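You operate a simulated robot arm through the tools that you are given. There is no shell and no other tool. Be economical: measure what you need, move in short steps, check, and stop when the job is done.

The job below is to be done with a simulated two-armed robot. You get a single attempt, and the scene is never put back.

TASK
Fill the wash tank to between MIN and MAX, add the green bottle of cleaner, and switch it on.
Fine: the bottle from the tank top, no spill; cap the bottle and put it back; switch on last. Set down upright: green bottle.

The check looks at the end state, three seconds after you hand in, the way a careful person would. Anything else that was tipped, shoved, dropped, spilled or broken makes it a failure. Lids that push on must go on centred and level and be pressed home; caps that screw on are set level and turned clockwise until they are tight.

THE ROBOT
Two 7-joint arms with two-finger parallel grippers on one trunk, on a base that drives. Base frame: it is fixed to the floor where the robot stands at the start and does not move with it; the origin is under the middle of the robot, x ahead of it, y to its left, z up. Units: m, rad, N and s.
The left shoulder is at the start at [0.03, 0.119, 1.11], the right one opposite. Each reaches about 0.826 m from its shoulder. Places, roughly: blue valve lever [0.4, 0, 0.7]; dryer main switch [0.4, -0.6, 0.6]; filter clamp [0.4, -0.2, 1]; heat selector [0.4, -0.2, 0.7]; lift selector [0.4, -0.2, 0.8]; red valve lever [0.4, 0.3, 0.7]; shake selector [0.4, -0.3, 0.7]; tank main switch [0.4, -0.1, 0.7]; top of the wash tank [0.8, -0.3, 0.9]; warm air switch [0.4, -0.7, 0.6]; wash tank [0.7, 0, 0.6]; wash timer [0.4, -0.4, 0.7]. Payload 3.43 kg a hand.
The tool frame of a hand sits at the grasp point between the pads (the TCP): z along the fingers, y along the line on which they close. The tips reach 0.03 m beyond it. The gripper opens to 0.094 m. The fingers are 0.028 m wide and 0.01 m thick; the gripper's body (0.05 by 0.096 m) begins 0.055 m behind the TCP.
Orientation is that of the tool frame in the base frame, as [roll, pitch, yaw] about the fixed x, y, z axes, in that order (R = Rz(yaw) Ry(pitch) Rx(roll)). With the fingers straight down and closing along the base's y, the tool's x points along the base's -x, its y along +y and its z along -z.

THE INTERFACE
- The arms move only by the tool jog_arm. It takes "left_steps", "right_steps" or both (then of equal length, played together; a hand with none holds still); each is a list of rows, each a list of 3 entries, a list of its own where there are three numbers: the closure, from 0 (fully open) to 1 (shut), then the shift along the base's x, y, z in m, then the turn, a rotation vector about the base's x, y, z in rad. In form: [[gripper, [dx, dy, dz], [ax, ay, az]], ...]. A call has 1 to 12 rows; each row shifts and turns the commanded pose from where the row before left it. Rows are played at 5 a second. More than 0.05 m and 0.15 rad between two rows, or a gripper value outside its range, and nothing of the call is played. Where a pose cannot be reached the arm comes as near as it can. A force on the tool above 50 N (or 10 N above the force at the start of the call, whichever is more), or a blocked arm, ends the call early, and 0.2 s more pass. Each finger travels about 0.072 m/s and halts on what it meets, pressing with about 41 N; the grip force reading is that of the motor and also rises with nothing between the fingers. The clock runs only during rows and for 0.2 s after the last one: add rows that do not move to give the fingers time. It gives the time, the measured TCP pose, the force on the tool (base axes), the opening and the grip force at its end, in the units of the frame above (readings bear some noise), with the torque about the TCP (base axes, N m) and any sound that the robot's microphone picked up.
- Cameras (640 x 400 px; columns grow to the right, rows downward): "scene" is now at [0.0374, 0.0023, 1.8035]; the picture's right is [0.03, -1.00, 0.00], its down [-0.86, -0.03, -0.52] and it looks along [0.52, 0.02, -0.86] (base axes); focal length 248 px, centre (320, 200). "left" rides on the left gripper at [0.076, -0.014, -0.102] in its tool frame; the picture's right is [0.18, 0.98, 0.00], its down [-0.75, 0.14, -0.64] and it looks along [-0.63, 0.12, 0.77] (tool axes); focal length 243 px, centre (320, 200). "right" rides on the right gripper at [0.076, 0.014, -0.102] in its tool frame; the picture's right is [-0.18, 0.98, 0.00], its down [-0.75, -0.14, -0.64] and it looks along [-0.63, -0.12, 0.77] (tool axes); focal length 243 px, centre (320, 200). There is no depth. A picture from a camera that has moved, and an enlarged one, comes with that camera's place and axes in the base frame and with its lens.
- snapshot(camera): a new picture of that camera. The clock stands still meanwhile.
- slide_trunk(by): slides the trunk up (or, below 0, down) by that many m; the arms and the scene camera ride with it, the base frame stays. It gives what a move gives, with no picture.
- drive_base(legs): drives the robot by 1 to 6 legs, each [ahead, turn to the left] in m and rad, along the robot's own axes; the way and the turn of a leg run together, so that a leg with both is an arc; at most 1.5 m and 3.142 rad a leg. The arms and the cameras ride along, it lands a little off, and it stops where it bumps. It gives what a move gives.
- pan_tilt(pan, tilt): turns the head with the scene camera to pan (to the left, within 2.496 rad either way) and tilt (down, from -0.506 to 1.204), counted from straight ahead of the robot. It gives what a move gives.
- inspect(camera, box): a new picture of the part [left, top, right, bottom] of that camera's present view, enlarged. The clock stands still meanwhile.
- job_done(): hands the job in; it is judged then, once.

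Work in short steps. Places have to be worked out from the pictures, the camera data and where the tool is seen: move nearer, look again, correct. Check each grasp and each placing, and mend what went wrong. You have 120 turns and 92 pictures in all, those below and enlarged ones among them. Open the grippers and draw the arms clear of the work before you hand the job in, unless the task says otherwise; then end with one line.

The tools are called after "Call:" by a JSON object that holds its "op" and its "data". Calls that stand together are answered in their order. jog_arm: Moves the arms, as the interface text tells. Its arguments: {"type":"object","properties":{"left_steps":{"type":"array","items":{"type":"array"}},"right_steps":{"type":"array","items":{"type":"array"}}},"required":[]} The other tools are called the same way: slide_trunk (by) slides the trunk up or down; drive_base (legs) drives the base; pan_tilt (pan, tilt) turns the head that bears the scene camera; snapshot (camera) takes a picture; inspect (camera, box) takes an enlarged picture of a part of a camera's view; job_done () hands the job in.

At the start:

```text
time: 0.0
left_position: [0.3624, 0.0305, 1.3893]
left_ee_rot: [-3.141, 0.002, 3.141]
left_force: [0.2, -0.2, 0.4]
left_wrist_torque: [-0.02, -0.03, -0.02]
left_finger_gap: 0.094
left_gripper_force: 0.0
right_position: [0.348, -0.3853, 1.3218]
right_ee_rot: [3.141, -0.002, -3.141]
right_force: [0.5, -0.2, 0.8]
right_wrist_torque: [0.0, 0.0, -0.02]
right_finger_gap: 0.0941
right_gripper_force: 0.0
trunk travel left (down, up): [-0.375, 0.035]
robot x, y, heading: [-0.001, 0.0004, -0.003]
head pan, tilt: [0.035, 1.028]
```

scene: 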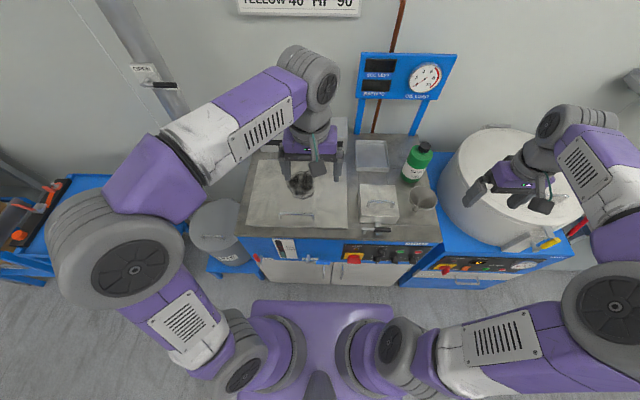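
right: 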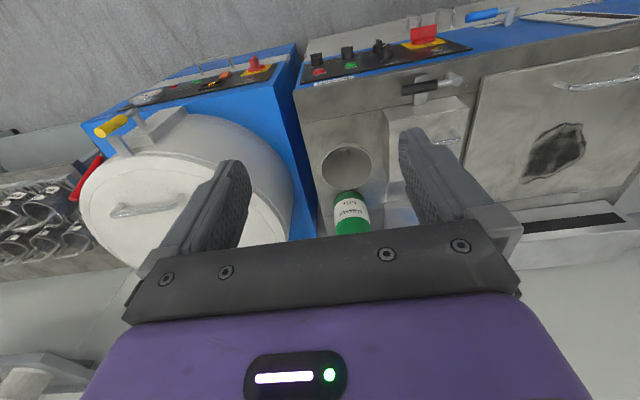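
left: 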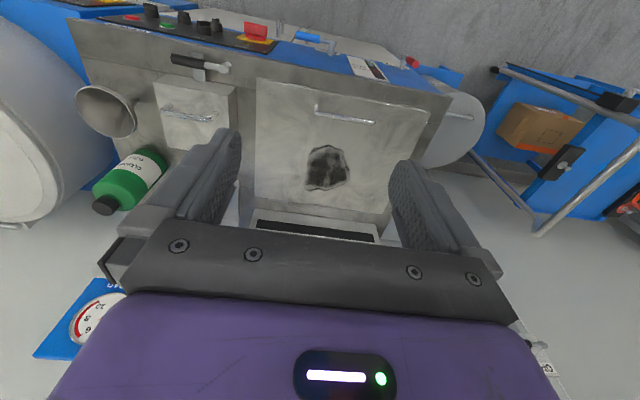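

The pictures show the wash tank with a cover, the green bottle, a funnel-like cup, and the front panel. I take closer looks first.

Call:
{"op": "inspect", "data": {"camera": "scene", "box": [230, 120, 450, 290]}}

Call:
{"op": "inspect", "data": {"camera": "left", "box": [60, 0, 480, 230]}}

```text
2.35 times, centred on (340, 205) of scene
camera zoom: at [0.0374, 0.0023, 1.8035], right [0.03, -1.0, 0.0], down [-0.86, -0.03, -0.52], along [0.52, 0.02, -0.86], focal length 583 px, centre (273, 188)
```

zoom: 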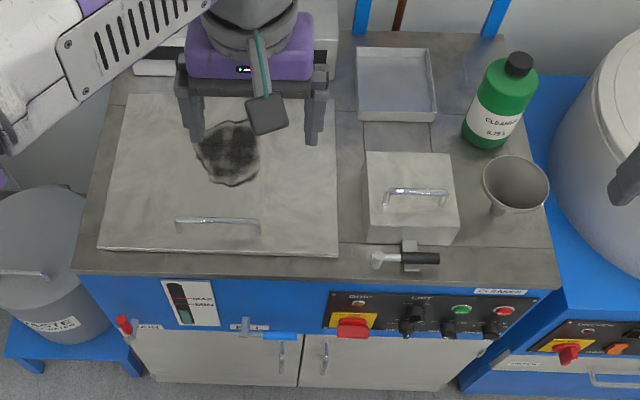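

```text
1.52 times, centred on (270, 115) of left
camera zoom: at [0.2856, 0.0163, 1.4922], right [-0.18, 0.98, 0.0], down [0.75, 0.14, 0.64], along [0.63, 0.12, -0.77], focal length 370 px, centre (396, 330)
```

zoom: 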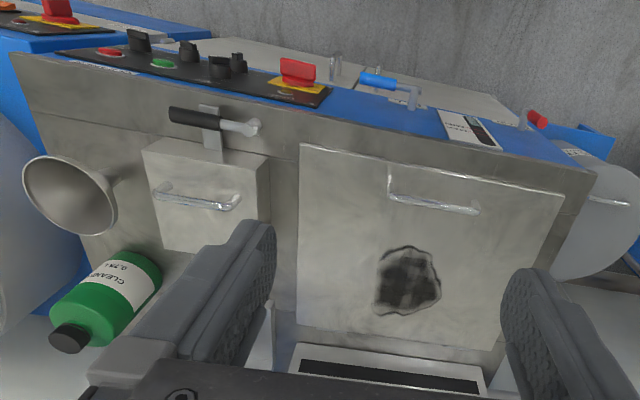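

I zoom into the front panel for the labels on valves, gauge and switches.

Call:
{"op": "inspect", "data": {"camera": "scene", "box": [250, 225, 350, 287]}}

Call:
{"op": "inspect", "data": {"camera": "scene", "box": [335, 215, 455, 290]}}

Call:
{"op": "inspect", "data": {"camera": "scene", "box": [230, 0, 470, 150]}}

```text
6.40 times, centred on (300, 256) of scene
camera zoom: at [0.0374, 0.0023, 1.8035], right [0.03, -1.0, 0.0], down [-0.86, -0.03, -0.52], along [0.52, 0.02, -0.86], focal length 1586 px, centre (448, -158)
```

zoom: 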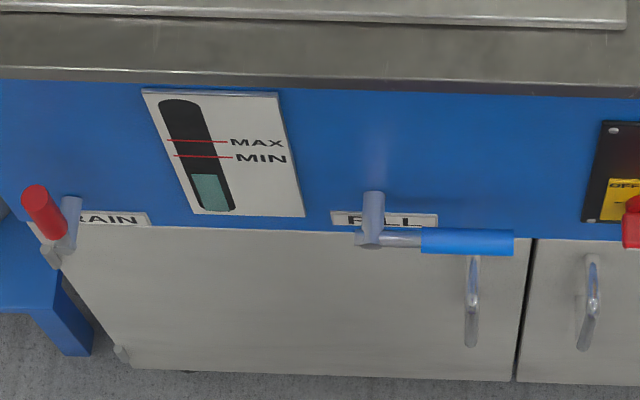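

```text
5.33 times, centred on (395, 252) of scene
camera zoom: at [0.0374, 0.0023, 1.8035], right [0.03, -1.0, 0.0], down [-0.86, -0.03, -0.52], along [0.52, 0.02, -0.86], focal length 1322 px, centre (-80, -80)
```

zoom: 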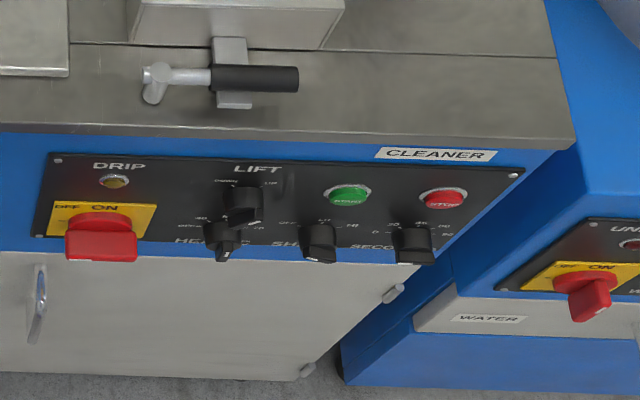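

```text
2.67 times, centred on (350, 75) of scene
camera zoom: at [0.0374, 0.0023, 1.8035], right [0.03, -1.0, 0.0], down [-0.86, -0.03, -0.52], along [0.52, 0.02, -0.86], focal length 661 px, centre (240, 533)
```

zoom: 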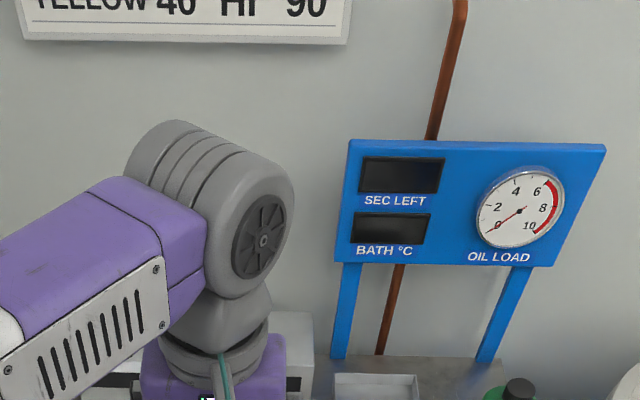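

The drain and fill levers need a closer look, and there is a sign on the wall. I tilt the head up to read it.

Call:
{"op": "pan_tilt", "data": {"pan": 0.1, "tilt": 0.3}}

Call:
{"op": "snapshot", "data": {"camera": "scene"}}

```text
time: 1.1
left_position: [0.3614, 0.0306, 1.3879]
left_ee_rot: [3.141, 0.0, -3.141]
left_force: [-0.8, -0.2, 0.6]
left_wrist_torque: [0.0, -0.02, -0.02]
left_finger_gap: 0.0941
left_gripper_force: 0.0
right_position: [0.3462, -0.3863, 1.3221]
right_ee_rot: [3.14, 0.001, 3.14]
right_force: [0.1, -0.7, -0.1]
right_wrist_torque: [0.03, 0.01, 0.01]
right_finger_gap: 0.094
right_gripper_force: 0.1
trunk travel left (down, up): [-0.375, 0.035]
robot x, y, heading: [0.0029, 0.0024, -0.001]
head pan, tilt: [0.099, 0.3]
```

```text
83 pictures are left
camera scene: at [0.0625, 0.0093, 1.8648], right [0.1, -1.0, 0.0], down [-0.3, -0.03, -0.95], along [0.95, 0.09, -0.3], focal length 248 px, centre (320, 200)
```

scene: 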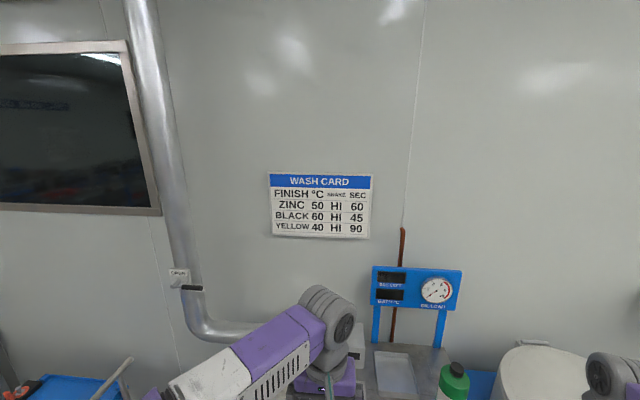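

The card is only about wash settings. Now I zoom the left wrist camera on the levers and gauge.

Call:
{"op": "inspect", "data": {"camera": "left", "box": [280, 10, 440, 110]}}

Call:
{"op": "pan_tilt", "data": {"pan": 0.2, "tilt": 1.2}}

Call:
{"op": "snapshot", "data": {"camera": "scene"}}

```text
4.00 times, centred on (360, 60) of left
camera zoom: at [0.2857, 0.0163, 1.4922], right [-0.18, 0.98, 0.0], down [0.75, 0.14, 0.64], along [0.63, 0.12, -0.77], focal length 970 px, centre (160, 760)
```

zoom: 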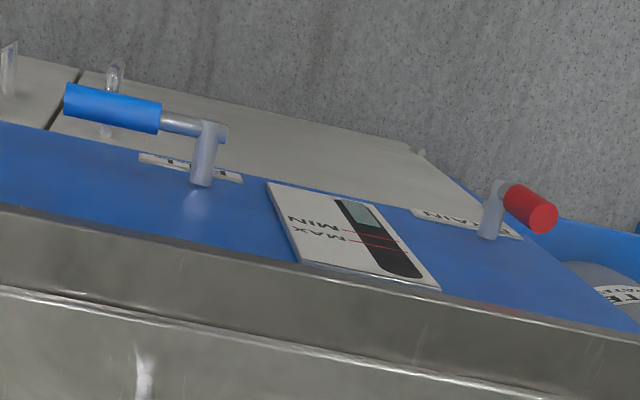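

```text
time: 2.3
left_position: [0.3628, 0.0297, 1.3882]
left_ee_rot: [3.141, -0.001, -3.141]
left_force: [-0.3, -0.4, 0.6]
left_wrist_torque: [0.0, 0.01, -0.02]
left_finger_gap: 0.0941
left_gripper_force: 0.1
right_position: [0.347, -0.3857, 1.3212]
right_ee_rot: [-3.141, 0.0, -3.142]
right_force: [0.0, 0.3, 0.1]
right_wrist_torque: [-0.02, 0.02, 0.02]
right_finger_gap: 0.0939
right_gripper_force: 0.1
trunk travel left (down, up): [-0.375, 0.035]
robot x, y, heading: [-0.002, -0.002, -0.002]
head pan, tilt: [0.201, 1.201]
```

```text
81 pictures are left
camera scene: at [0.0243, 0.0111, 1.7928], right [0.2, -0.98, 0.0], down [-0.91, -0.19, -0.36], along [0.36, 0.07, -0.93], focal length 248 px, centre (320, 200)
```

scene: 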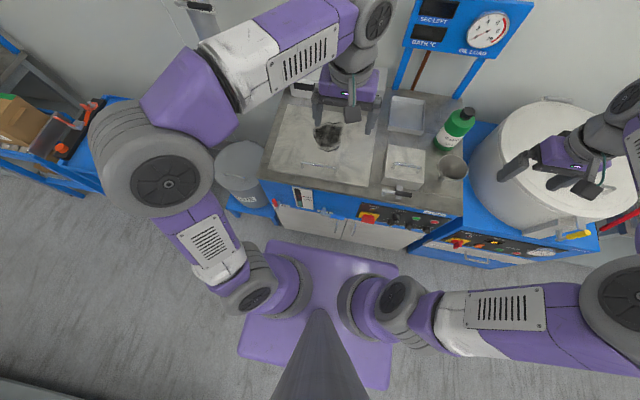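

The drain lever stands up while the fill lever lies flat, so one may be open. I back the robot off a little for arm room (time passes) and compare the gauge.

Call:
{"op": "inspect", "data": {"camera": "scene", "box": [260, 180, 340, 230]}}

Call:
{"op": "drive_base", "data": {"legs": [[-0.2, 0]]}}

Call:
{"op": "pan_tilt", "data": {"pan": 0.2, "tilt": 0.95}}

Call:
{"op": "snapshot", "data": {"camera": "scene"}}

```text
8.00 times, centred on (300, 205) of scene
camera zoom: at [0.0243, 0.0111, 1.7928], right [0.2, -0.98, 0.0], down [-0.91, -0.19, -0.36], along [0.36, 0.07, -0.93], focal length 1983 px, centre (480, 160)
```

zoom: 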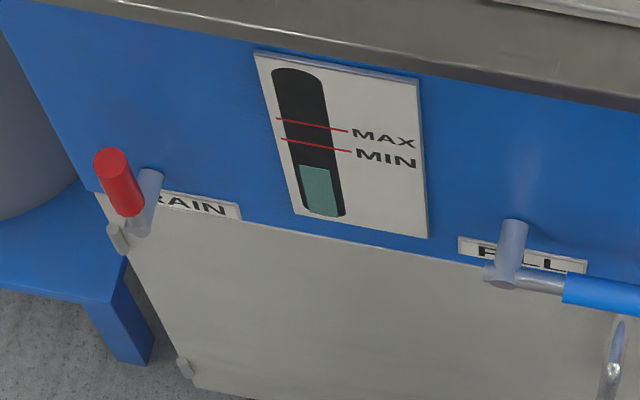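

```text
time: 3.9
left_position: [0.161, 0.031, 1.3887]
left_ee_rot: [-3.141, 0.0, 3.141]
left_force: [-0.8, -0.3, -0.4]
left_wrist_torque: [0.01, -0.03, -0.01]
left_finger_gap: 0.0942
left_gripper_force: 0.0
right_position: [0.1463, -0.3852, 1.3212]
right_ee_rot: [-3.142, 0.001, -3.14]
right_force: [-0.3, -0.5, 0.4]
right_wrist_torque: [0.01, -0.03, 0.0]
right_finger_gap: 0.094
right_gripper_force: 0.1
trunk travel left (down, up): [-0.375, 0.035]
robot x, y, heading: [-0.2014, 0.0012, 0.003]
head pan, tilt: [0.201, 1.201]
```

```text
time: 4.7
left_position: [0.1638, 0.0307, 1.389]
left_ee_rot: [-3.141, 0.001, -3.141]
left_force: [0.4, 0.4, -0.1]
left_wrist_torque: [-0.04, -0.01, -0.03]
left_finger_gap: 0.0942
left_gripper_force: 0.0
right_position: [0.1472, -0.3861, 1.3215]
right_ee_rot: [-3.141, -0.001, -3.141]
right_force: [0.3, -0.4, -0.1]
right_wrist_torque: [-0.03, -0.01, -0.04]
right_finger_gap: 0.0943
right_gripper_force: 0.0
trunk travel left (down, up): [-0.375, 0.035]
robot x, y, heading: [-0.2, 0.0009, 0.003]
head pan, tilt: [0.201, 0.949]
```

```text
79 pictures are left
camera scene: at [-0.1592, 0.0145, 1.8089], right [0.2, -0.98, 0.0], down [-0.8, -0.16, -0.58], along [0.57, 0.12, -0.81], focal length 248 px, centre (320, 200)
```

scene: 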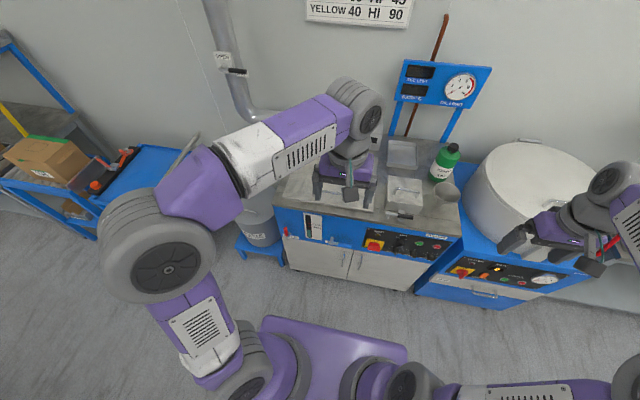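

I check the gauge again at this later time.

Call:
{"op": "inspect", "data": {"camera": "scene", "box": [280, 205, 360, 255]}}

```text
8.00 times, centred on (320, 230) of scene
camera zoom: at [-0.1592, 0.0145, 1.8089], right [0.2, -0.98, 0.0], down [-0.8, -0.16, -0.58], along [0.57, 0.12, -0.81], focal length 1983 px, centre (320, -40)
```

zoom: 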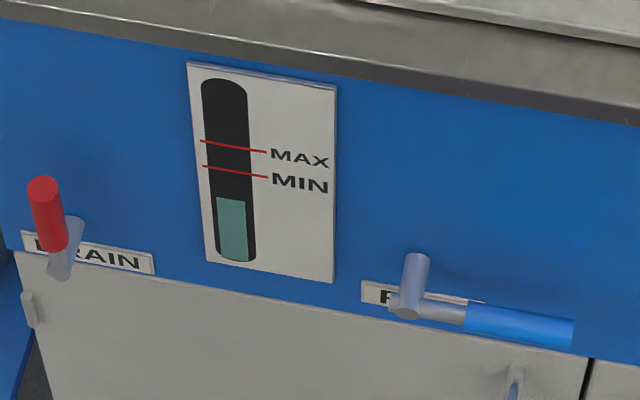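

The level seems static so far. I bring the left hand, closed and pointing forward, down in front of the panel at about lever height plus 0.1.

Call:
{"op": "jog_arm", "data": {"left_steps": [[1, [0.005, -0.003, -0.045], [0, -0.1309, 0]], [1, [0.005, -0.003, -0.045], [0, -0.1309, 0]], [1, [0.005, -0.003, -0.045], [0, -0.1309, 0]], [1, [0.005, -0.003, -0.045], [0, -0.1309, 0]], [1, [0.005, -0.003, -0.045], [0, -0.1309, 0]], [1, [0.005, -0.003, -0.045], [0, -0.1309, 0]], [1, [0.005, -0.003, -0.045], [0, -0.1309, 0]], [1, [0.005, -0.003, -0.045], [0, -0.1309, 0]], [1, [0.005, -0.003, -0.045], [0, -0.1309, 0]], [1, [0.005, -0.003, -0.045], [0, -0.1309, 0]], [1, [0.005, -0.003, -0.045], [0, -0.1309, 0]], [1, [0.005, -0.003, -0.045], [0, -0.1309, 0]]]}}

Call:
{"op": "snapshot", "data": {"camera": "scene"}}

```text
time: 7.2
left_position: [0.2216, -0.0056, 0.8478]
left_ee_rot: [-0.553, 1.569, -0.552]
left_force: [0.5, 0.5, 0.2]
left_wrist_torque: [0.02, 0.0, -0.02]
left_finger_gap: 0.0
left_gripper_force: 33.0
right_position: [0.1462, -0.3847, 1.322]
right_ee_rot: [-3.14, -0.001, 3.141]
right_force: [-0.2, 0.2, 0.1]
right_wrist_torque: [-0.01, -0.02, -0.01]
right_finger_gap: 0.0941
right_gripper_force: 0.1
trunk travel left (down, up): [-0.375, 0.035]
robot x, y, heading: [-0.1993, 0.001, 0.001]
head pan, tilt: [0.201, 0.949]
```

```text
77 pictures are left
camera scene: at [-0.1593, 0.0143, 1.809], right [0.2, -0.98, 0.0], down [-0.8, -0.16, -0.58], along [0.57, 0.12, -0.81], focal length 248 px, centre (320, 200)
```

scene: 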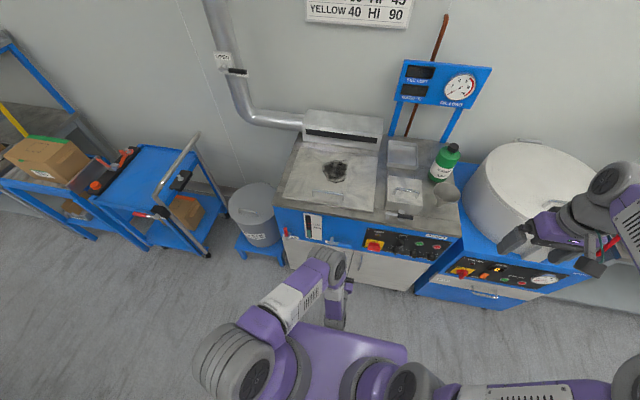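

The hand is at (0.22, 0, 0.85) with a clear way to the panel. I move to just above the blue handle's tip.

Call:
{"op": "jog_arm", "data": {"left_steps": [[1, [0.02, -0.003, -0.035], [0, 0, 0]], [1, [0.03, -0.003, -0.035], [0, 0, 0]], [1, [0.045, -0.003, -0.03], [0, 0, 0]], [1, [0.045, 0, 0], [0, 0, 0]]]}}

Call:
{"op": "inspect", "data": {"camera": "scene", "box": [270, 200, 400, 281]}}

Call:
{"op": "snapshot", "data": {"camera": "left"}}

```text
refused: row 3 steps farther than a row can; nothing moved
```

```text
4.92 times, centred on (335, 240) of scene
camera zoom: at [-0.1593, 0.0143, 1.809], right [0.2, -0.98, 0.0], down [-0.8, -0.16, -0.58], along [0.57, 0.12, -0.81], focal length 1220 px, centre (246, 1)
```

zoom: 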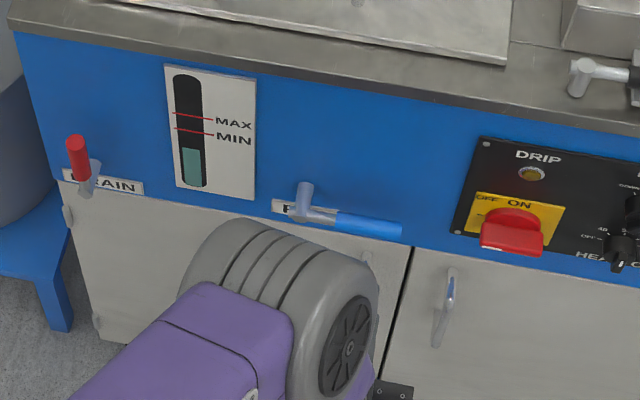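

```text
75 pictures are left
camera left: at [0.1191, -0.0187, 0.7726], right [0.0, 0.98, -0.19], down [-0.64, 0.14, 0.75], along [0.77, 0.12, 0.63], focal length 243 px, centre (320, 200)
```

left: 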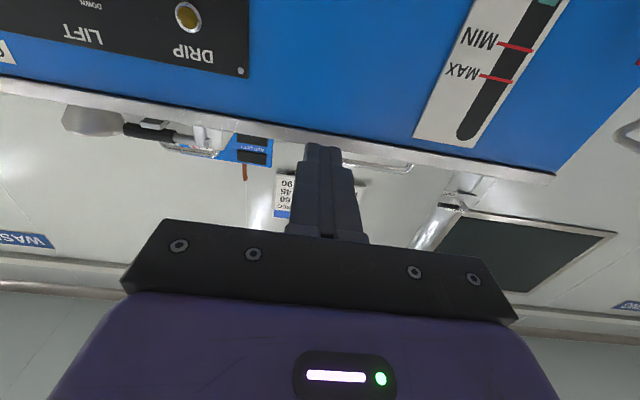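

The step was too long; I repeat in smaller steps.

Call:
{"op": "jog_arm", "data": {"left_steps": [[1, [0.02, -0.003, -0.035], [0, 0, 0]], [1, [0.03, -0.003, -0.035], [0, 0, 0]], [1, [0.03, -0.003, -0.03], [0, 0, 0]], [1, [0.04, 0, 0], [0, 0, 0]], [1, [0.025, 0, 0], [0, 0, 0]]]}}

Call:
{"op": "inspect", "data": {"camera": "scene", "box": [270, 200, 400, 281]}}

Call:
{"op": "snapshot", "data": {"camera": "left"}}

```text
time: 8.4
left_position: [0.318, 0.0039, 0.8128]
left_ee_rot: [1.251, 1.571, 1.251]
left_force: [-0.1, 0.0, -0.1]
left_wrist_torque: [0.0, 0.02, 0.01]
left_finger_gap: 0.0
left_gripper_force: 32.9
left hand out of reach, approached as far as the arm can: row 1, 2, 3
right_position: [0.1467, -0.3861, 1.3216]
right_ee_rot: [3.141, 0.0, 3.141]
right_force: [-0.4, -0.2, 0.3]
right_wrist_torque: [-0.04, -0.01, 0.02]
right_finger_gap: 0.0939
right_gripper_force: 0.1
trunk travel left (down, up): [-0.375, 0.035]
robot x, y, heading: [-0.1992, 0.0047, 0.004]
head pan, tilt: [0.201, 0.949]
```

```text
4.92 times, centred on (335, 240) of scene
camera zoom: at [-0.1592, 0.0144, 1.809], right [0.2, -0.98, 0.0], down [-0.8, -0.16, -0.58], along [0.57, 0.12, -0.81], focal length 1220 px, centre (246, 1)
```

zoom: 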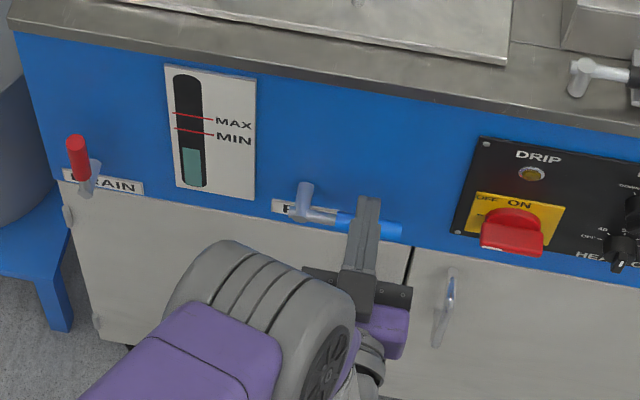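

```text
73 pictures are left
camera left: at [0.2145, -0.0103, 0.7382], right [0.0, 0.98, -0.18], down [-0.64, 0.14, 0.75], along [0.77, 0.12, 0.63], focal length 243 px, centre (320, 200)
```

left: 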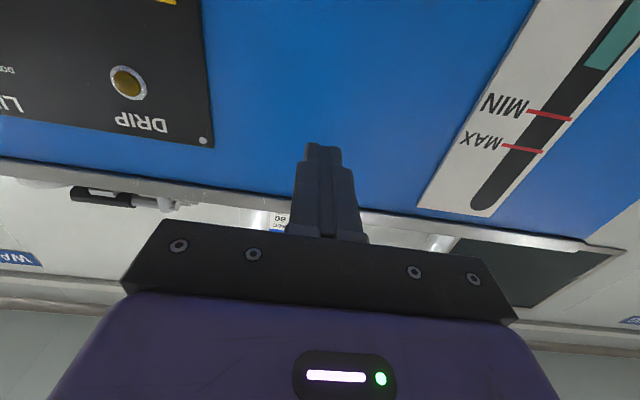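

Reach is limited by the folded arm, so I draw the hand back a little and lower the trunk.

Call:
{"op": "jog_arm", "data": {"left_steps": [[1, [-0.04, 0, 0.02], [0, 0, 0]], [1, [-0.04, 0, 0.02], [0, 0, 0]]]}}

Call:
{"op": "slide_trunk", "data": {"by": -0.2}}

```text
time: 9.1
left_position: [0.2364, 0.0045, 0.8532]
left_ee_rot: [2.142, 1.57, 2.144]
left_force: [-1.0, 0.0, -0.3]
left_wrist_torque: [0.03, -0.05, 0.0]
left_finger_gap: 0.0
left_gripper_force: 33.0
right_position: [0.1467, -0.3846, 1.3217]
right_ee_rot: [3.141, 0.0, -3.14]
right_force: [0.2, 0.3, -0.7]
right_wrist_torque: [-0.01, -0.01, -0.02]
right_finger_gap: 0.0942
right_gripper_force: 0.0
trunk travel left (down, up): [-0.375, 0.035]
robot x, y, heading: [-0.1987, -0.0006, -0.001]
head pan, tilt: [0.201, 0.949]
```

```text
time: 11.2
left_position: [0.2367, 0.0048, 0.6534]
left_ee_rot: [-1.458, 1.57, -1.457]
left_force: [-0.3, 0.0, -0.5]
left_wrist_torque: [-0.01, 0.02, -0.02]
left_finger_gap: 0.0
left_gripper_force: 33.0
right_position: [0.1465, -0.385, 1.1213]
right_ee_rot: [-3.141, 0.0, -3.141]
right_force: [0.4, 0.0, -0.1]
right_wrist_torque: [0.01, 0.01, 0.05]
right_finger_gap: 0.094
right_gripper_force: 0.1
trunk travel left (down, up): [-0.175, 0.235]
robot x, y, heading: [-0.2011, -0.0008, 0.002]
head pan, tilt: [0.201, 0.949]
```

Now the hand goes up and forward to above the blue handle.

Call:
{"op": "jog_arm", "data": {"left_steps": [[1, [0.0, -0.005, 0.045], [0, 0, 0]], [1, [0.0, -0.005, 0.045], [0, 0, 0]], [1, [0.04, -0.005, 0.005], [0, 0, 0]], [1, [0.045, 0, 0], [0, 0, 0]], [1, [0.04, 0, 0], [0, 0, 0]]]}}

Call:
{"op": "inspect", "data": {"camera": "scene", "box": [260, 180, 420, 280]}}

```text
time: 12.4
left_position: [0.3615, -0.0103, 0.7478]
left_ee_rot: [-1.967, 1.57, -1.968]
left_force: [0.6, 0.2, 0.4]
left_wrist_torque: [-0.03, 0.0, 0.0]
left_finger_gap: 0.0001
left_gripper_force: 32.6
right_position: [0.1474, -0.3845, 1.1217]
right_ee_rot: [-3.141, -0.001, 3.141]
right_force: [0.4, 0.1, 0.2]
right_wrist_torque: [-0.04, 0.01, 0.0]
right_finger_gap: 0.094
right_gripper_force: 0.2
trunk travel left (down, up): [-0.175, 0.235]
robot x, y, heading: [-0.1993, -0.0021, -0.006]
head pan, tilt: [0.201, 0.949]
```

```text
4.00 times, centred on (340, 230) of scene
camera zoom: at [-0.1588, 0.0146, 1.609], right [0.2, -0.98, 0.0], down [-0.8, -0.16, -0.58], along [0.57, 0.12, -0.81], focal length 992 px, centre (240, 80)
```

zoom: 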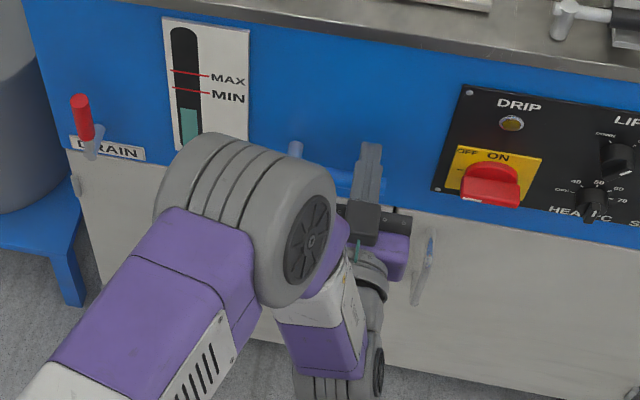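

The finger sits above the handle. I push down gently, watching the force.

Call:
{"op": "jog_arm", "data": {"left_steps": [[1, [0, 0, -0.012], [0, 0, 0]], [1, [0, 0, -0.01], [0, 0, 0]], [1, [0, 0, -0.01], [0, 0, 0]], [1, [0, 0, -0.01], [0, 0, 0]]]}}

Call:
{"op": "inspect", "data": {"camera": "scene", "box": [260, 180, 420, 280]}}

```text
time: 13.4
left_position: [0.366, -0.012, 0.7206]
left_ee_rot: [-0.131, 1.527, -0.129]
left_force: [-11.0, 1.3, 20.1]
left_wrist_torque: [0.08, -0.03, 0.06]
left_finger_gap: 0.0
left_gripper_force: 33.0
right_position: [0.1461, -0.3856, 1.1218]
right_ee_rot: [-3.141, -0.001, -3.14]
right_force: [1.2, -0.2, -0.6]
right_wrist_torque: [-0.04, 0.02, -0.01]
right_finger_gap: 0.0937
right_gripper_force: 0.1
trunk travel left (down, up): [-0.175, 0.235]
robot x, y, heading: [-0.1989, 0.0013, -0.003]
head pan, tilt: [0.201, 0.949]
stopped in row 4 (left hand): the force on the tool passed its limit at 54 N (the readings are from after the stop); the commanded pose is now the measured one
```

```text
4.00 times, centred on (340, 230) of scene
camera zoom: at [-0.1612, 0.0146, 1.6091], right [0.2, -0.98, 0.0], down [-0.8, -0.16, -0.58], along [0.57, 0.12, -0.81], focal length 992 px, centre (240, 80)
```

zoom: 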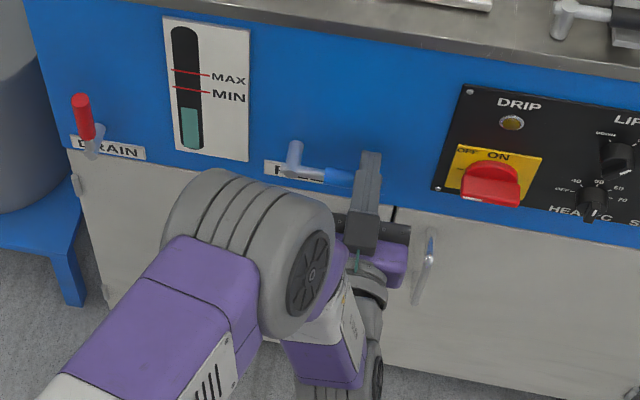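

Downward is a stop, so it opens upward. I withdraw and go beneath the handle.

Call:
{"op": "jog_arm", "data": {"left_steps": [[1, [0, 0, 0.02], [0, 0, 0]], [1, [-0.045, 0, 0], [0, -0.044, 0]], [1, [-0.045, 0, 0], [0, 0, 0]], [1, [0, 0, -0.04], [0, 0, 0]], [1, [0, 0, -0.04], [0, 0, 0]], [1, [0.045, 0, 0], [0, 0, 0]], [1, [0.04, 0, 0], [0, 0, 0]]]}}

Call:
{"op": "inspect", "data": {"camera": "scene", "box": [260, 180, 420, 280]}}

```text
time: 15.0
left_position: [0.3601, -0.0126, 0.6581]
left_ee_rot: [-0.054, 1.495, -0.053]
left_force: [0.2, 0.1, 0.7]
left_wrist_torque: [-0.05, 0.03, -0.02]
left_finger_gap: 0.0
left_gripper_force: 33.1
right_position: [0.1463, -0.3851, 1.1222]
right_ee_rot: [-3.141, 0.001, 3.141]
right_force: [-0.9, -0.6, -0.3]
right_wrist_torque: [-0.01, 0.01, 0.04]
right_finger_gap: 0.0938
right_gripper_force: 0.0
trunk travel left (down, up): [-0.175, 0.235]
robot x, y, heading: [-0.2057, -0.0009, -0.003]
head pan, tilt: [0.201, 0.949]
```

```text
4.00 times, centred on (340, 230) of scene
camera zoom: at [-0.1594, 0.0146, 1.609], right [0.2, -0.98, 0.0], down [-0.8, -0.16, -0.58], along [0.57, 0.12, -0.81], focal length 992 px, centre (240, 80)
```

zoom: 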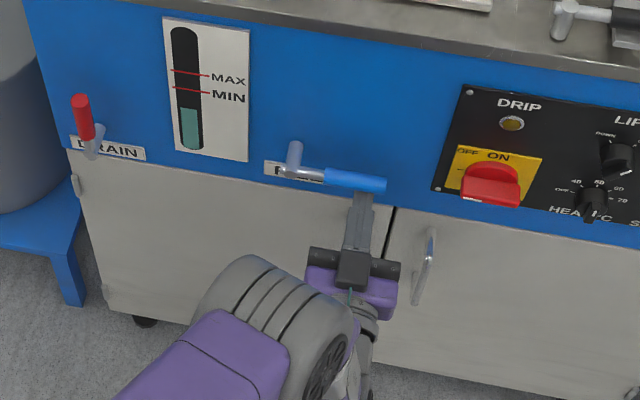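

The finger is under the handle. I swing the lever up along its arc to open the fill valve.

Call:
{"op": "jog_arm", "data": {"left_steps": [[1, [0, 0, 0.023], [0, 0.07, 0]], [1, [0, 0.0, 0.02], [0, 0, 0]], [1, [0, 0.001, 0.023], [0, 0, 0]], [1, [0, 0.01, 0.019], [0, 0, 0]], [1, [0, 0.01, 0.019], [0, 0, 0]], [1, [0, 0.02, 0.013], [0, 0, 0]], [1, [0, 0.02, 0.01], [0, 0, 0]]]}}

Call:
{"op": "inspect", "data": {"camera": "scene", "box": [260, 180, 420, 280]}}

```text
time: 16.6
left_position: [0.3607, 0.0421, 0.7871]
left_ee_rot: [0.065, 1.565, 0.073]
left_force: [-0.4, -0.7, 0.0]
left_wrist_torque: [-0.02, -0.02, -0.01]
left_finger_gap: 0.0
left_gripper_force: 33.2
left hand out of reach, approached as far as the arm can: row 7
right_position: [0.1468, -0.3855, 1.1223]
right_ee_rot: [-3.142, -0.002, -3.141]
right_force: [-0.4, 0.5, 0.5]
right_wrist_torque: [0.01, -0.01, 0.04]
right_finger_gap: 0.0939
right_gripper_force: 0.0
trunk travel left (down, up): [-0.175, 0.235]
robot x, y, heading: [-0.2009, -0.0015, 0.002]
head pan, tilt: [0.201, 0.949]
```

```text
4.00 times, centred on (340, 230) of scene
camera zoom: at [-0.1598, 0.0144, 1.609], right [0.2, -0.98, 0.0], down [-0.8, -0.16, -0.58], along [0.57, 0.12, -0.81], focal length 992 px, centre (240, 80)
```

zoom: 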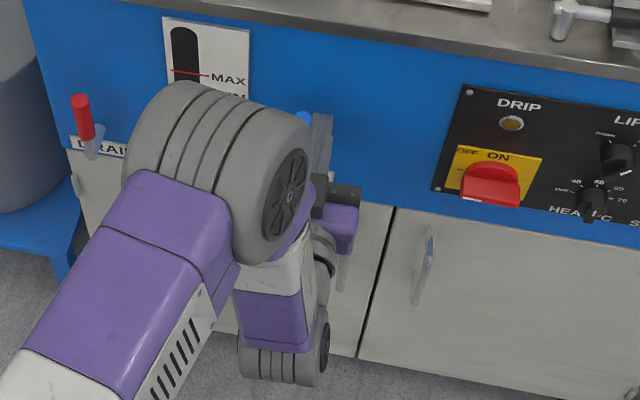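

The lever is up near vertical. I retreat slightly and check the gauge.

Call:
{"op": "jog_arm", "data": {"left_steps": [[1, [-0.045, -0.01, -0.01], [0, 0, 0]], [1, [-0.045, -0.02, -0.01], [0, 0, 0]]]}}

Call:
{"op": "snapshot", "data": {"camera": "left"}}

Call:
{"op": "inspect", "data": {"camera": "scene", "box": [260, 180, 420, 280]}}

```text
refused: row 2 steps farther than a row can; nothing moved
```

```text
68 pictures are left
camera left: at [0.258, 0.0265, 0.7109], right [-0.01, 0.98, -0.18], down [-0.65, 0.13, 0.75], along [0.76, 0.12, 0.64], focal length 243 px, centre (320, 200)
```

left: 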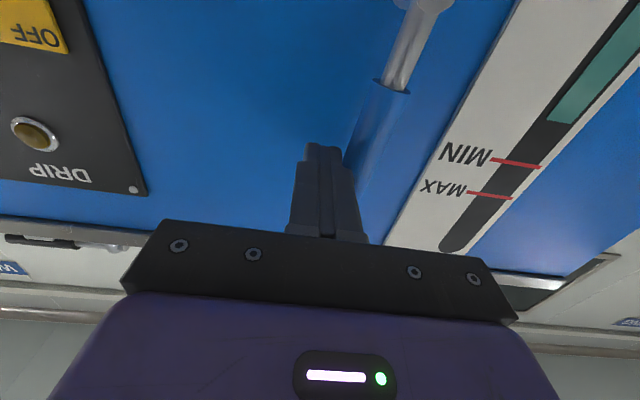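

```text
4.00 times, centred on (340, 230) of scene
camera zoom: at [-0.1598, 0.0144, 1.609], right [0.2, -0.98, 0.0], down [-0.8, -0.16, -0.58], along [0.57, 0.12, -0.81], focal length 992 px, centre (240, 80)
```

zoom: 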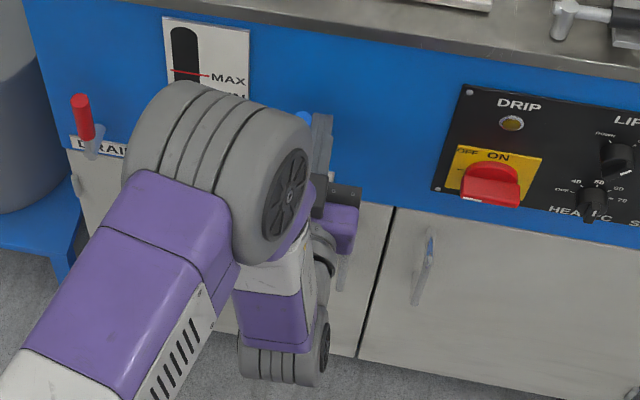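

The left camera sees the gauge well and the level is rising slowly or not at all. I move the hand over to the left side of the handle, ready to close.

Call:
{"op": "jog_arm", "data": {"left_steps": [[1, [-0.045, -0.005, -0.01], [0, 0, 0]], [1, [-0.035, 0.0, -0.005], [0, 0, 0]], [1, [0, 0.045, 0], [0, 0, 0]], [1, [0, 0.035, 0], [0, 0, 0]]]}}

Call:
{"op": "snapshot", "data": {"camera": "left"}}

```text
time: 17.6
left_position: [0.2791, 0.0531, 0.784]
left_ee_rot: [1.33, 1.561, 1.349]
left_force: [-0.3, 0.0, -0.1]
left_wrist_torque: [-0.02, -0.02, -0.03]
left_finger_gap: 0.0
left_gripper_force: 33.1
left hand out of reach, approached as far as the arm can: row 3, 4
right_position: [0.147, -0.3848, 1.1223]
right_ee_rot: [3.141, 0.001, -3.14]
right_force: [0.0, 0.0, 0.2]
right_wrist_torque: [0.0, -0.03, 0.03]
right_finger_gap: 0.0939
right_gripper_force: 0.0
trunk travel left (down, up): [-0.175, 0.235]
robot x, y, heading: [-0.1984, 0.0001, 0.003]
head pan, tilt: [0.201, 0.949]
```

```text
66 pictures are left
camera left: at [0.1752, 0.0375, 0.7098], right [-0.02, 0.98, -0.18], down [-0.65, 0.12, 0.75], along [0.76, 0.13, 0.63], focal length 243 px, centre (320, 200)
```

left: 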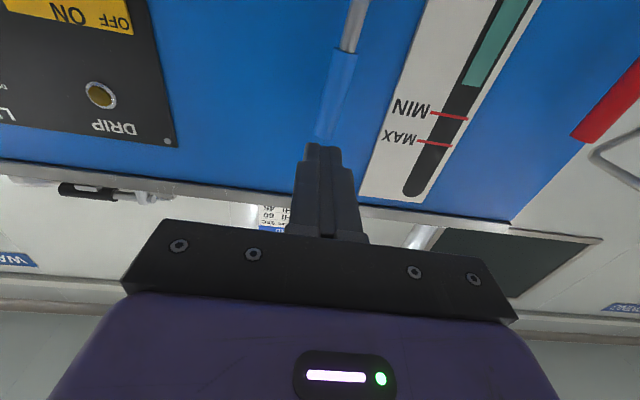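

The arm is too folded to go left; I back the base by 0.12 m to give it room, then look at the gauge.

Call:
{"op": "drive_base", "data": {"legs": [[-0.12, 0]]}}

Call:
{"op": "inspect", "data": {"camera": "left", "box": [280, 0, 480, 125]}}

```text
time: 18.9
left_position: [0.1586, 0.053, 0.7857]
left_ee_rot: [1.228, 1.562, 1.246]
left_force: [-0.2, -1.0, 0.4]
left_wrist_torque: [0.02, 0.03, 0.0]
left_finger_gap: 0.0
left_gripper_force: 32.9
right_position: [0.028, -0.3851, 1.1213]
right_ee_rot: [-3.139, 0.002, -3.14]
right_force: [-0.5, 0.4, -0.7]
right_wrist_torque: [0.02, -0.03, 0.0]
right_finger_gap: 0.094
right_gripper_force: 0.0
trunk travel left (down, up): [-0.175, 0.235]
robot x, y, heading: [-0.3161, 0.0005, 0.0]
head pan, tilt: [0.201, 0.949]
```

```text
3.20 times, centred on (380, 62) of left
camera zoom: at [0.0564, 0.0377, 0.7101], right [-0.02, 0.98, -0.18], down [-0.65, 0.12, 0.75], along [0.76, 0.13, 0.63], focal length 776 px, centre (128, 640)
```

zoom: 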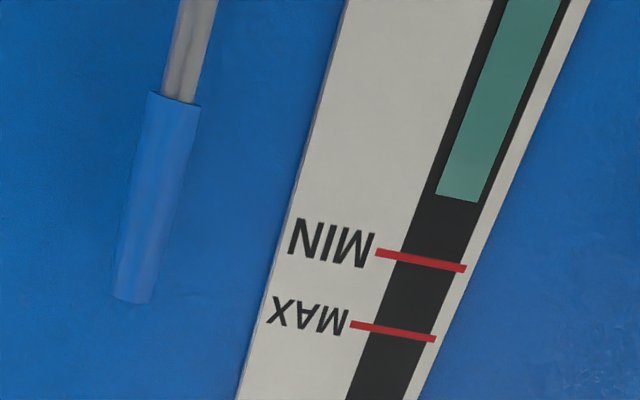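

The level is rising at roughly 0.3 band per second. I go to the closing position left of the handle now.

Call:
{"op": "jog_arm", "data": {"left_steps": [[1, [0.04, 0.025, -0.005], [0, 0, 0]], [1, [0.04, 0.025, -0.005], [0, 0, 0]], [1, [0.045, 0.005, 0], [0, 0, 0]], [1, [0.045, 0, 0], [0, 0, 0]], [1, [0.035, 0, 0], [0, 0, 0]]]}}

Call:
{"op": "snapshot", "data": {"camera": "left"}}

```text
time: 20.0
left_position: [0.3353, 0.0549, 0.7834]
left_ee_rot: [0.856, 1.553, 0.878]
left_force: [-29.1, 0.4, 12.7]
left_wrist_torque: [0.27, -0.35, 0.18]
left_finger_gap: 0.0
left_gripper_force: 32.9
left hand out of reach, approached as far as the arm can: row 1, 2, 3
right_position: [0.0278, -0.385, 1.1217]
right_ee_rot: [3.139, -0.001, -3.139]
right_force: [1.9, 0.5, -0.6]
right_wrist_torque: [-0.03, 0.12, 0.01]
right_finger_gap: 0.0939
right_gripper_force: 0.1
trunk travel left (down, up): [-0.175, 0.235]
robot x, y, heading: [-0.3169, -0.0011, 0.004]
head pan, tilt: [0.201, 0.949]
stopped in row 5 (left hand): the force on the tool passed its limit at 109 N (the readings are from after the stop); the commanded pose is now the measured one
```

```text
64 pictures are left
camera left: at [0.2344, 0.0397, 0.7062], right [-0.02, 0.98, -0.17], down [-0.65, 0.12, 0.75], along [0.76, 0.13, 0.64], focal length 243 px, centre (320, 200)
```

left: 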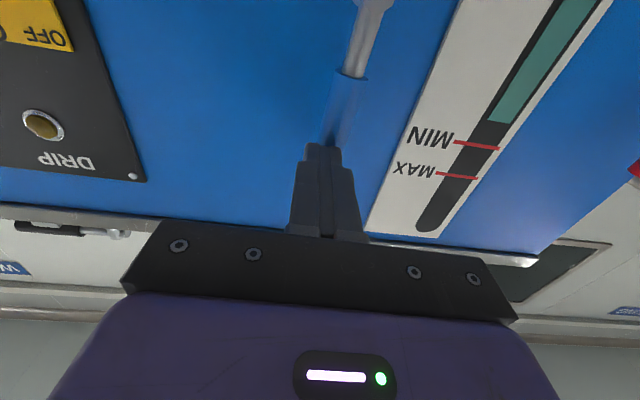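

The finger met the handle head-on. I back off, open the gripper and straddle the handle instead, so the left finger can pull it over.

Call:
{"op": "jog_arm", "data": {"left_steps": [[0, [-0.045, 0, 0], [0, 0, 0]], [0, [-0.01, 0.005, 0], [0, 0, 0]], [0, [0, 0.003, 0], [0, 0, 0]], [0, [0, 0, 0], [0, 0, 0]]]}}

Call:
{"op": "snapshot", "data": {"camera": "left"}}

```text
time: 21.0
left_position: [0.2827, 0.0594, 0.7809]
left_ee_rot: [1.271, 1.554, 1.304]
left_force: [0.5, 0.1, 0.2]
left_wrist_torque: [-0.02, -0.02, -0.02]
left_finger_gap: 0.094
left_gripper_force: 0.1
left hand out of reach, approached as far as the arm can: row 3
right_position: [0.0283, -0.3853, 1.1204]
right_ee_rot: [-3.141, -0.002, -3.14]
right_force: [-0.5, 0.2, 0.2]
right_wrist_torque: [0.0, -0.03, 0.0]
right_finger_gap: 0.094
right_gripper_force: 0.1
trunk travel left (down, up): [-0.175, 0.235]
robot x, y, heading: [-0.3193, -0.0021, 0.005]
head pan, tilt: [0.201, 0.949]
```

```text
63 pictures are left
camera left: at [0.1805, 0.0426, 0.7055], right [-0.03, 0.99, -0.17], down [-0.65, 0.11, 0.75], along [0.76, 0.13, 0.64], focal length 243 px, centre (320, 200)
```

left: 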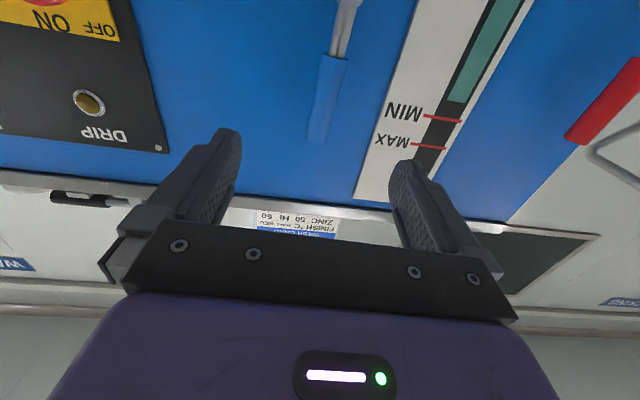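

Level is about 0.57 band under MIN, rising ≈0.16 band/s, so there are ~6 s left. I move the open fingers to straddle the handle.

Call:
{"op": "jog_arm", "data": {"left_steps": [[0, [0.03, 0, 0], [0, 0, 0]], [0, [0.03, 0, 0], [0, 0, 0]], [0, [0.015, 0, 0], [0, 0, 0]], [0, [0, 0, 0], [0, 0, 0]], [0, [0, 0, 0], [0, 0, 0]], [0, [0, 0, 0], [0, 0, 0]], [0, [0, 0, 0], [0, 0, 0]], [0, [0, 0, 0], [0, 0, 0]], [0, [0, 0, 0], [0, 0, 0]]]}}

Call:
{"op": "snapshot", "data": {"camera": "left"}}

```text
time: 23.0
left_position: [0.3579, 0.059, 0.78]
left_ee_rot: [1.104, 1.558, 1.128]
left_force: [0.1, 0.5, 0.0]
left_wrist_torque: [0.0, 0.02, 0.01]
left_finger_gap: 0.0939
left_gripper_force: 0.0
right_position: [0.0299, -0.3852, 1.1215]
right_ee_rot: [3.14, -0.002, -3.14]
right_force: [0.1, -0.1, 0.2]
right_wrist_torque: [-0.01, 0.0, -0.01]
right_finger_gap: 0.0938
right_gripper_force: 0.0
trunk travel left (down, up): [-0.175, 0.235]
robot x, y, heading: [-0.3177, -0.0021, -0.002]
head pan, tilt: [0.201, 0.949]
```

```text
62 pictures are left
camera left: at [0.2554, 0.0431, 0.7054], right [-0.02, 0.98, -0.17], down [-0.65, 0.12, 0.75], along [0.76, 0.13, 0.64], focal length 243 px, centre (320, 200)
```

left: 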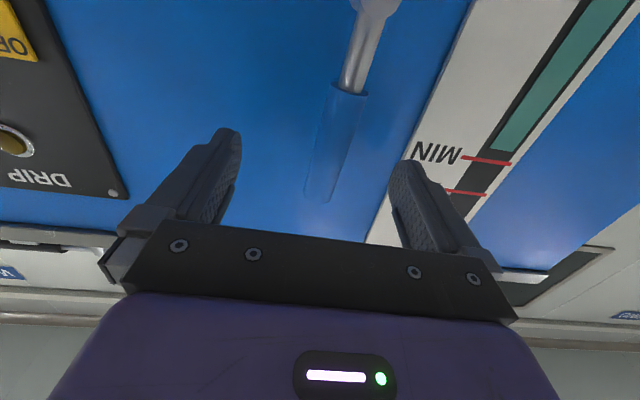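

Gap is now ~0.3 band below MIN. I narrow the gripper to 0.05 m around the handle while waiting 2.4 s, then look.

Call:
{"op": "jog_arm", "data": {"left_steps": [[0.47, [0, 0, 0], [0, 0, 0]], [0.47, [0, 0, 0], [0, 0, 0]], [0.47, [0, 0, 0], [0, 0, 0]], [0.47, [0, 0, 0], [0, 0, 0]], [0.47, [0, 0, 0], [0, 0, 0]], [0.47, [0, 0, 0], [0, 0, 0]], [0.47, [0, 0, 0], [0, 0, 0]], [0.47, [0, 0, 0], [0, 0, 0]], [0.47, [0, 0, 0], [0, 0, 0]], [0.47, [0, 0, 0], [0, 0, 0]], [0.47, [0, 0, 0], [0, 0, 0]]]}}

Call:
{"op": "snapshot", "data": {"camera": "left"}}

```text
time: 25.4
left_position: [0.3568, 0.0592, 0.7816]
left_ee_rot: [1.105, 1.556, 1.129]
left_force: [0.1, 0.7, 0.3]
left_wrist_torque: [-0.02, 0.0, -0.01]
left_finger_gap: 0.0499
left_gripper_force: 0.1
right_position: [0.0301, -0.3836, 1.12]
right_ee_rot: [-3.141, -0.002, -3.14]
right_force: [-0.4, -0.2, -0.8]
right_wrist_torque: [0.01, -0.02, 0.0]
right_finger_gap: 0.0941
right_gripper_force: 0.1
trunk travel left (down, up): [-0.175, 0.235]
robot x, y, heading: [-0.3147, -0.0029, -0.001]
head pan, tilt: [0.201, 0.949]
```

```text
61 pictures are left
camera left: at [0.2554, 0.0431, 0.7054], right [-0.02, 0.98, -0.17], down [-0.65, 0.12, 0.75], along [0.76, 0.13, 0.64], focal length 243 px, centre (320, 200)
```

left: 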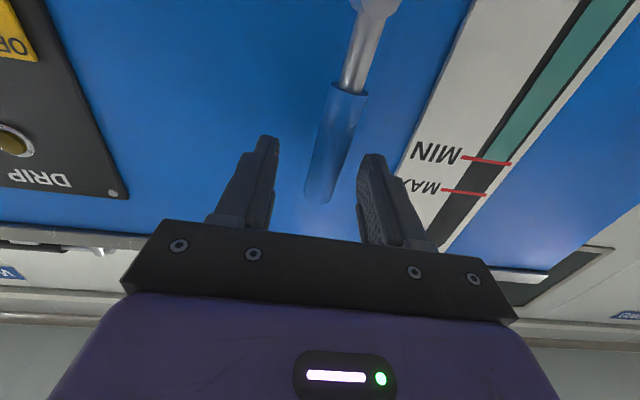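

Level is at MIN, rising ≈0.13 band/s. I wait 2 s more, then close.

Call:
{"op": "jog_arm", "data": {"left_steps": [[0.47, [0, 0, 0], [0, 0, 0]], [0.47, [0, 0, 0], [0, 0, 0]], [0.47, [0, 0, 0], [0, 0, 0]], [0.47, [0, 0, 0], [0, 0, 0]], [0.47, [0, 0, 0], [0, 0, 0]], [0.47, [0, 0, 0], [0, 0, 0]], [0.47, [0, 0, 0], [0, 0, 0]], [0.47, [0, 0, 0], [0, 0, 0]], [0.47, [0, 0, 0], [0, 0, 0]]]}}

Call:
{"op": "jog_arm", "data": {"left_steps": [[0.47, [0, -0.026, -0.004], [0, 0, 0]], [0.47, [0, -0.014, -0.004], [0, 0, 0]], [0.47, [0, -0.014, -0.004], [0, 0, 0]], [0.47, [0, -0.012, -0.009], [0, 0, 0]], [0.47, [0, -0.011, -0.01], [0, 0, 0]], [0.47, [0, -0.006, -0.011], [0, 0, 0]], [0.47, [0, -0.006, -0.01], [0, 0, 0]], [0.47, [0, 0, -0.006], [0, 0, 0]]]}}

Call:
{"op": "snapshot", "data": {"camera": "left"}}

Call:
{"op": "inspect", "data": {"camera": "scene", "box": [260, 140, 420, 240]}}

```text
time: 27.4
left_position: [0.3567, 0.0583, 0.781]
left_ee_rot: [1.107, 1.558, 1.131]
left_force: [-0.8, 1.4, -0.4]
left_wrist_torque: [-0.01, -0.01, 0.03]
left_finger_gap: 0.0498
left_gripper_force: 0.2
right_position: [0.0296, -0.3845, 1.1223]
right_ee_rot: [3.141, -0.001, -3.141]
right_force: [-0.4, 0.2, -0.2]
right_wrist_torque: [-0.01, 0.02, -0.02]
right_finger_gap: 0.0938
right_gripper_force: 0.0
trunk travel left (down, up): [-0.175, 0.235]
robot x, y, heading: [-0.3188, 0.0025, 0.005]
head pan, tilt: [0.201, 0.949]
```

```text
time: 29.2
left_position: [0.3576, -0.0309, 0.7232]
left_ee_rot: [1.075, 1.558, 1.094]
left_force: [0.3, -0.1, 1.5]
left_wrist_torque: [0.03, -0.02, 0.0]
left_finger_gap: 0.0493
left_gripper_force: 0.1
right_position: [0.028, -0.3833, 1.1217]
right_ee_rot: [3.14, -0.001, -3.139]
right_force: [-0.8, -0.7, -0.6]
right_wrist_torque: [-0.03, -0.01, -0.01]
right_finger_gap: 0.094
right_gripper_force: 0.0
trunk travel left (down, up): [-0.175, 0.235]
robot x, y, heading: [-0.3212, 0.0007, -0.001]
head pan, tilt: [0.201, 0.949]
```

```text
60 pictures are left
camera left: at [0.2553, -0.0464, 0.6479], right [-0.02, 0.98, -0.17], down [-0.65, 0.12, 0.75], along [0.76, 0.13, 0.64], focal length 243 px, centre (320, 200)
```

left: 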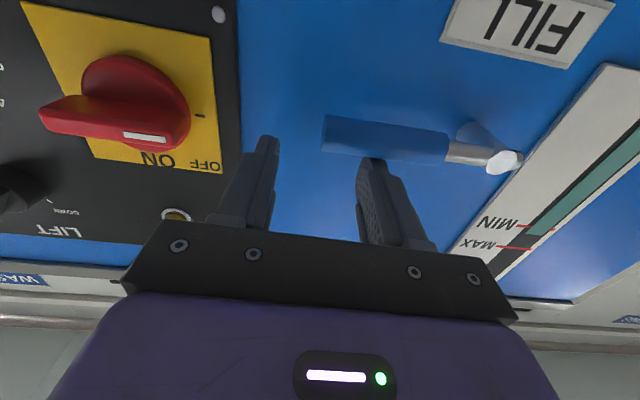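

```text
4.00 times, centred on (340, 190) of scene
camera zoom: at [-0.2783, 0.0144, 1.609], right [0.2, -0.98, 0.0], down [-0.8, -0.16, -0.58], along [0.57, 0.12, -0.81], focal length 992 px, centre (240, 240)
```

zoom: 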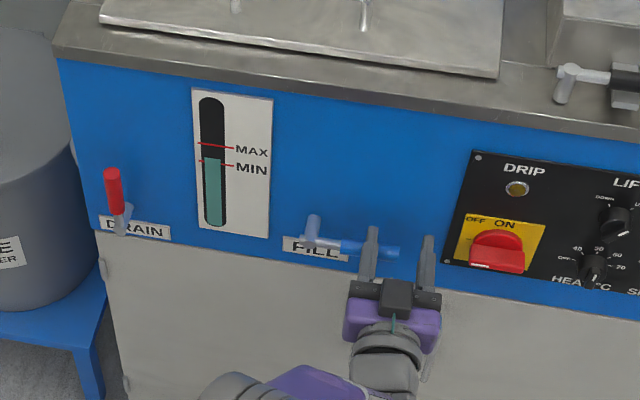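

The fill lever lies flat again and the level is just above MIN. I draw the hand up and off, then zoom the gauge to see whether it holds.

Call:
{"op": "jog_arm", "data": {"left_steps": [[0.47, [0, 0, 0.015], [0, 0, 0]], [0.47, [-0.045, 0, 0], [0, 0, 0]], [0.47, [-0.045, 0, 0], [0, 0, 0]]]}}

Call:
{"op": "inspect", "data": {"camera": "scene", "box": [270, 155, 350, 205]}}

```text
time: 30.0
left_position: [0.2683, -0.0287, 0.7395]
left_ee_rot: [1.038, 1.557, 1.061]
left_force: [0.3, 0.7, -0.5]
left_wrist_torque: [-0.01, 0.0, -0.02]
left_finger_gap: 0.0497
left_gripper_force: 0.1
right_position: [0.0282, -0.3844, 1.122]
right_ee_rot: [-3.142, 0.001, -3.14]
right_force: [0.1, -0.6, -0.2]
right_wrist_torque: [0.0, -0.02, 0.02]
right_finger_gap: 0.0941
right_gripper_force: 0.0
trunk travel left (down, up): [-0.175, 0.235]
robot x, y, heading: [-0.319, 0.0007, -0.005]
head pan, tilt: [0.201, 0.949]
```

```text
8.00 times, centred on (310, 180) of scene
camera zoom: at [-0.2785, 0.0145, 1.609], right [0.2, -0.98, 0.0], down [-0.8, -0.16, -0.58], along [0.57, 0.12, -0.81], focal length 1983 px, centre (400, 360)
```

zoom: 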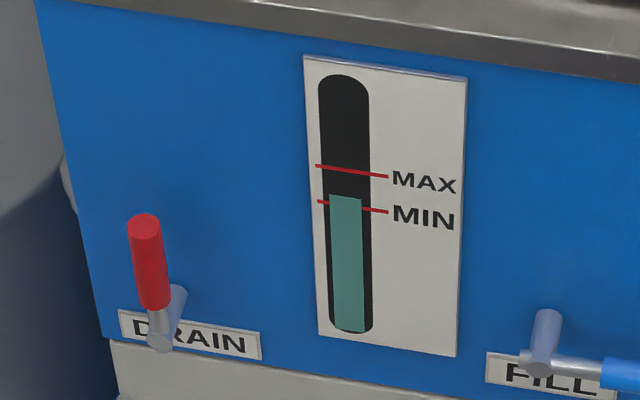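

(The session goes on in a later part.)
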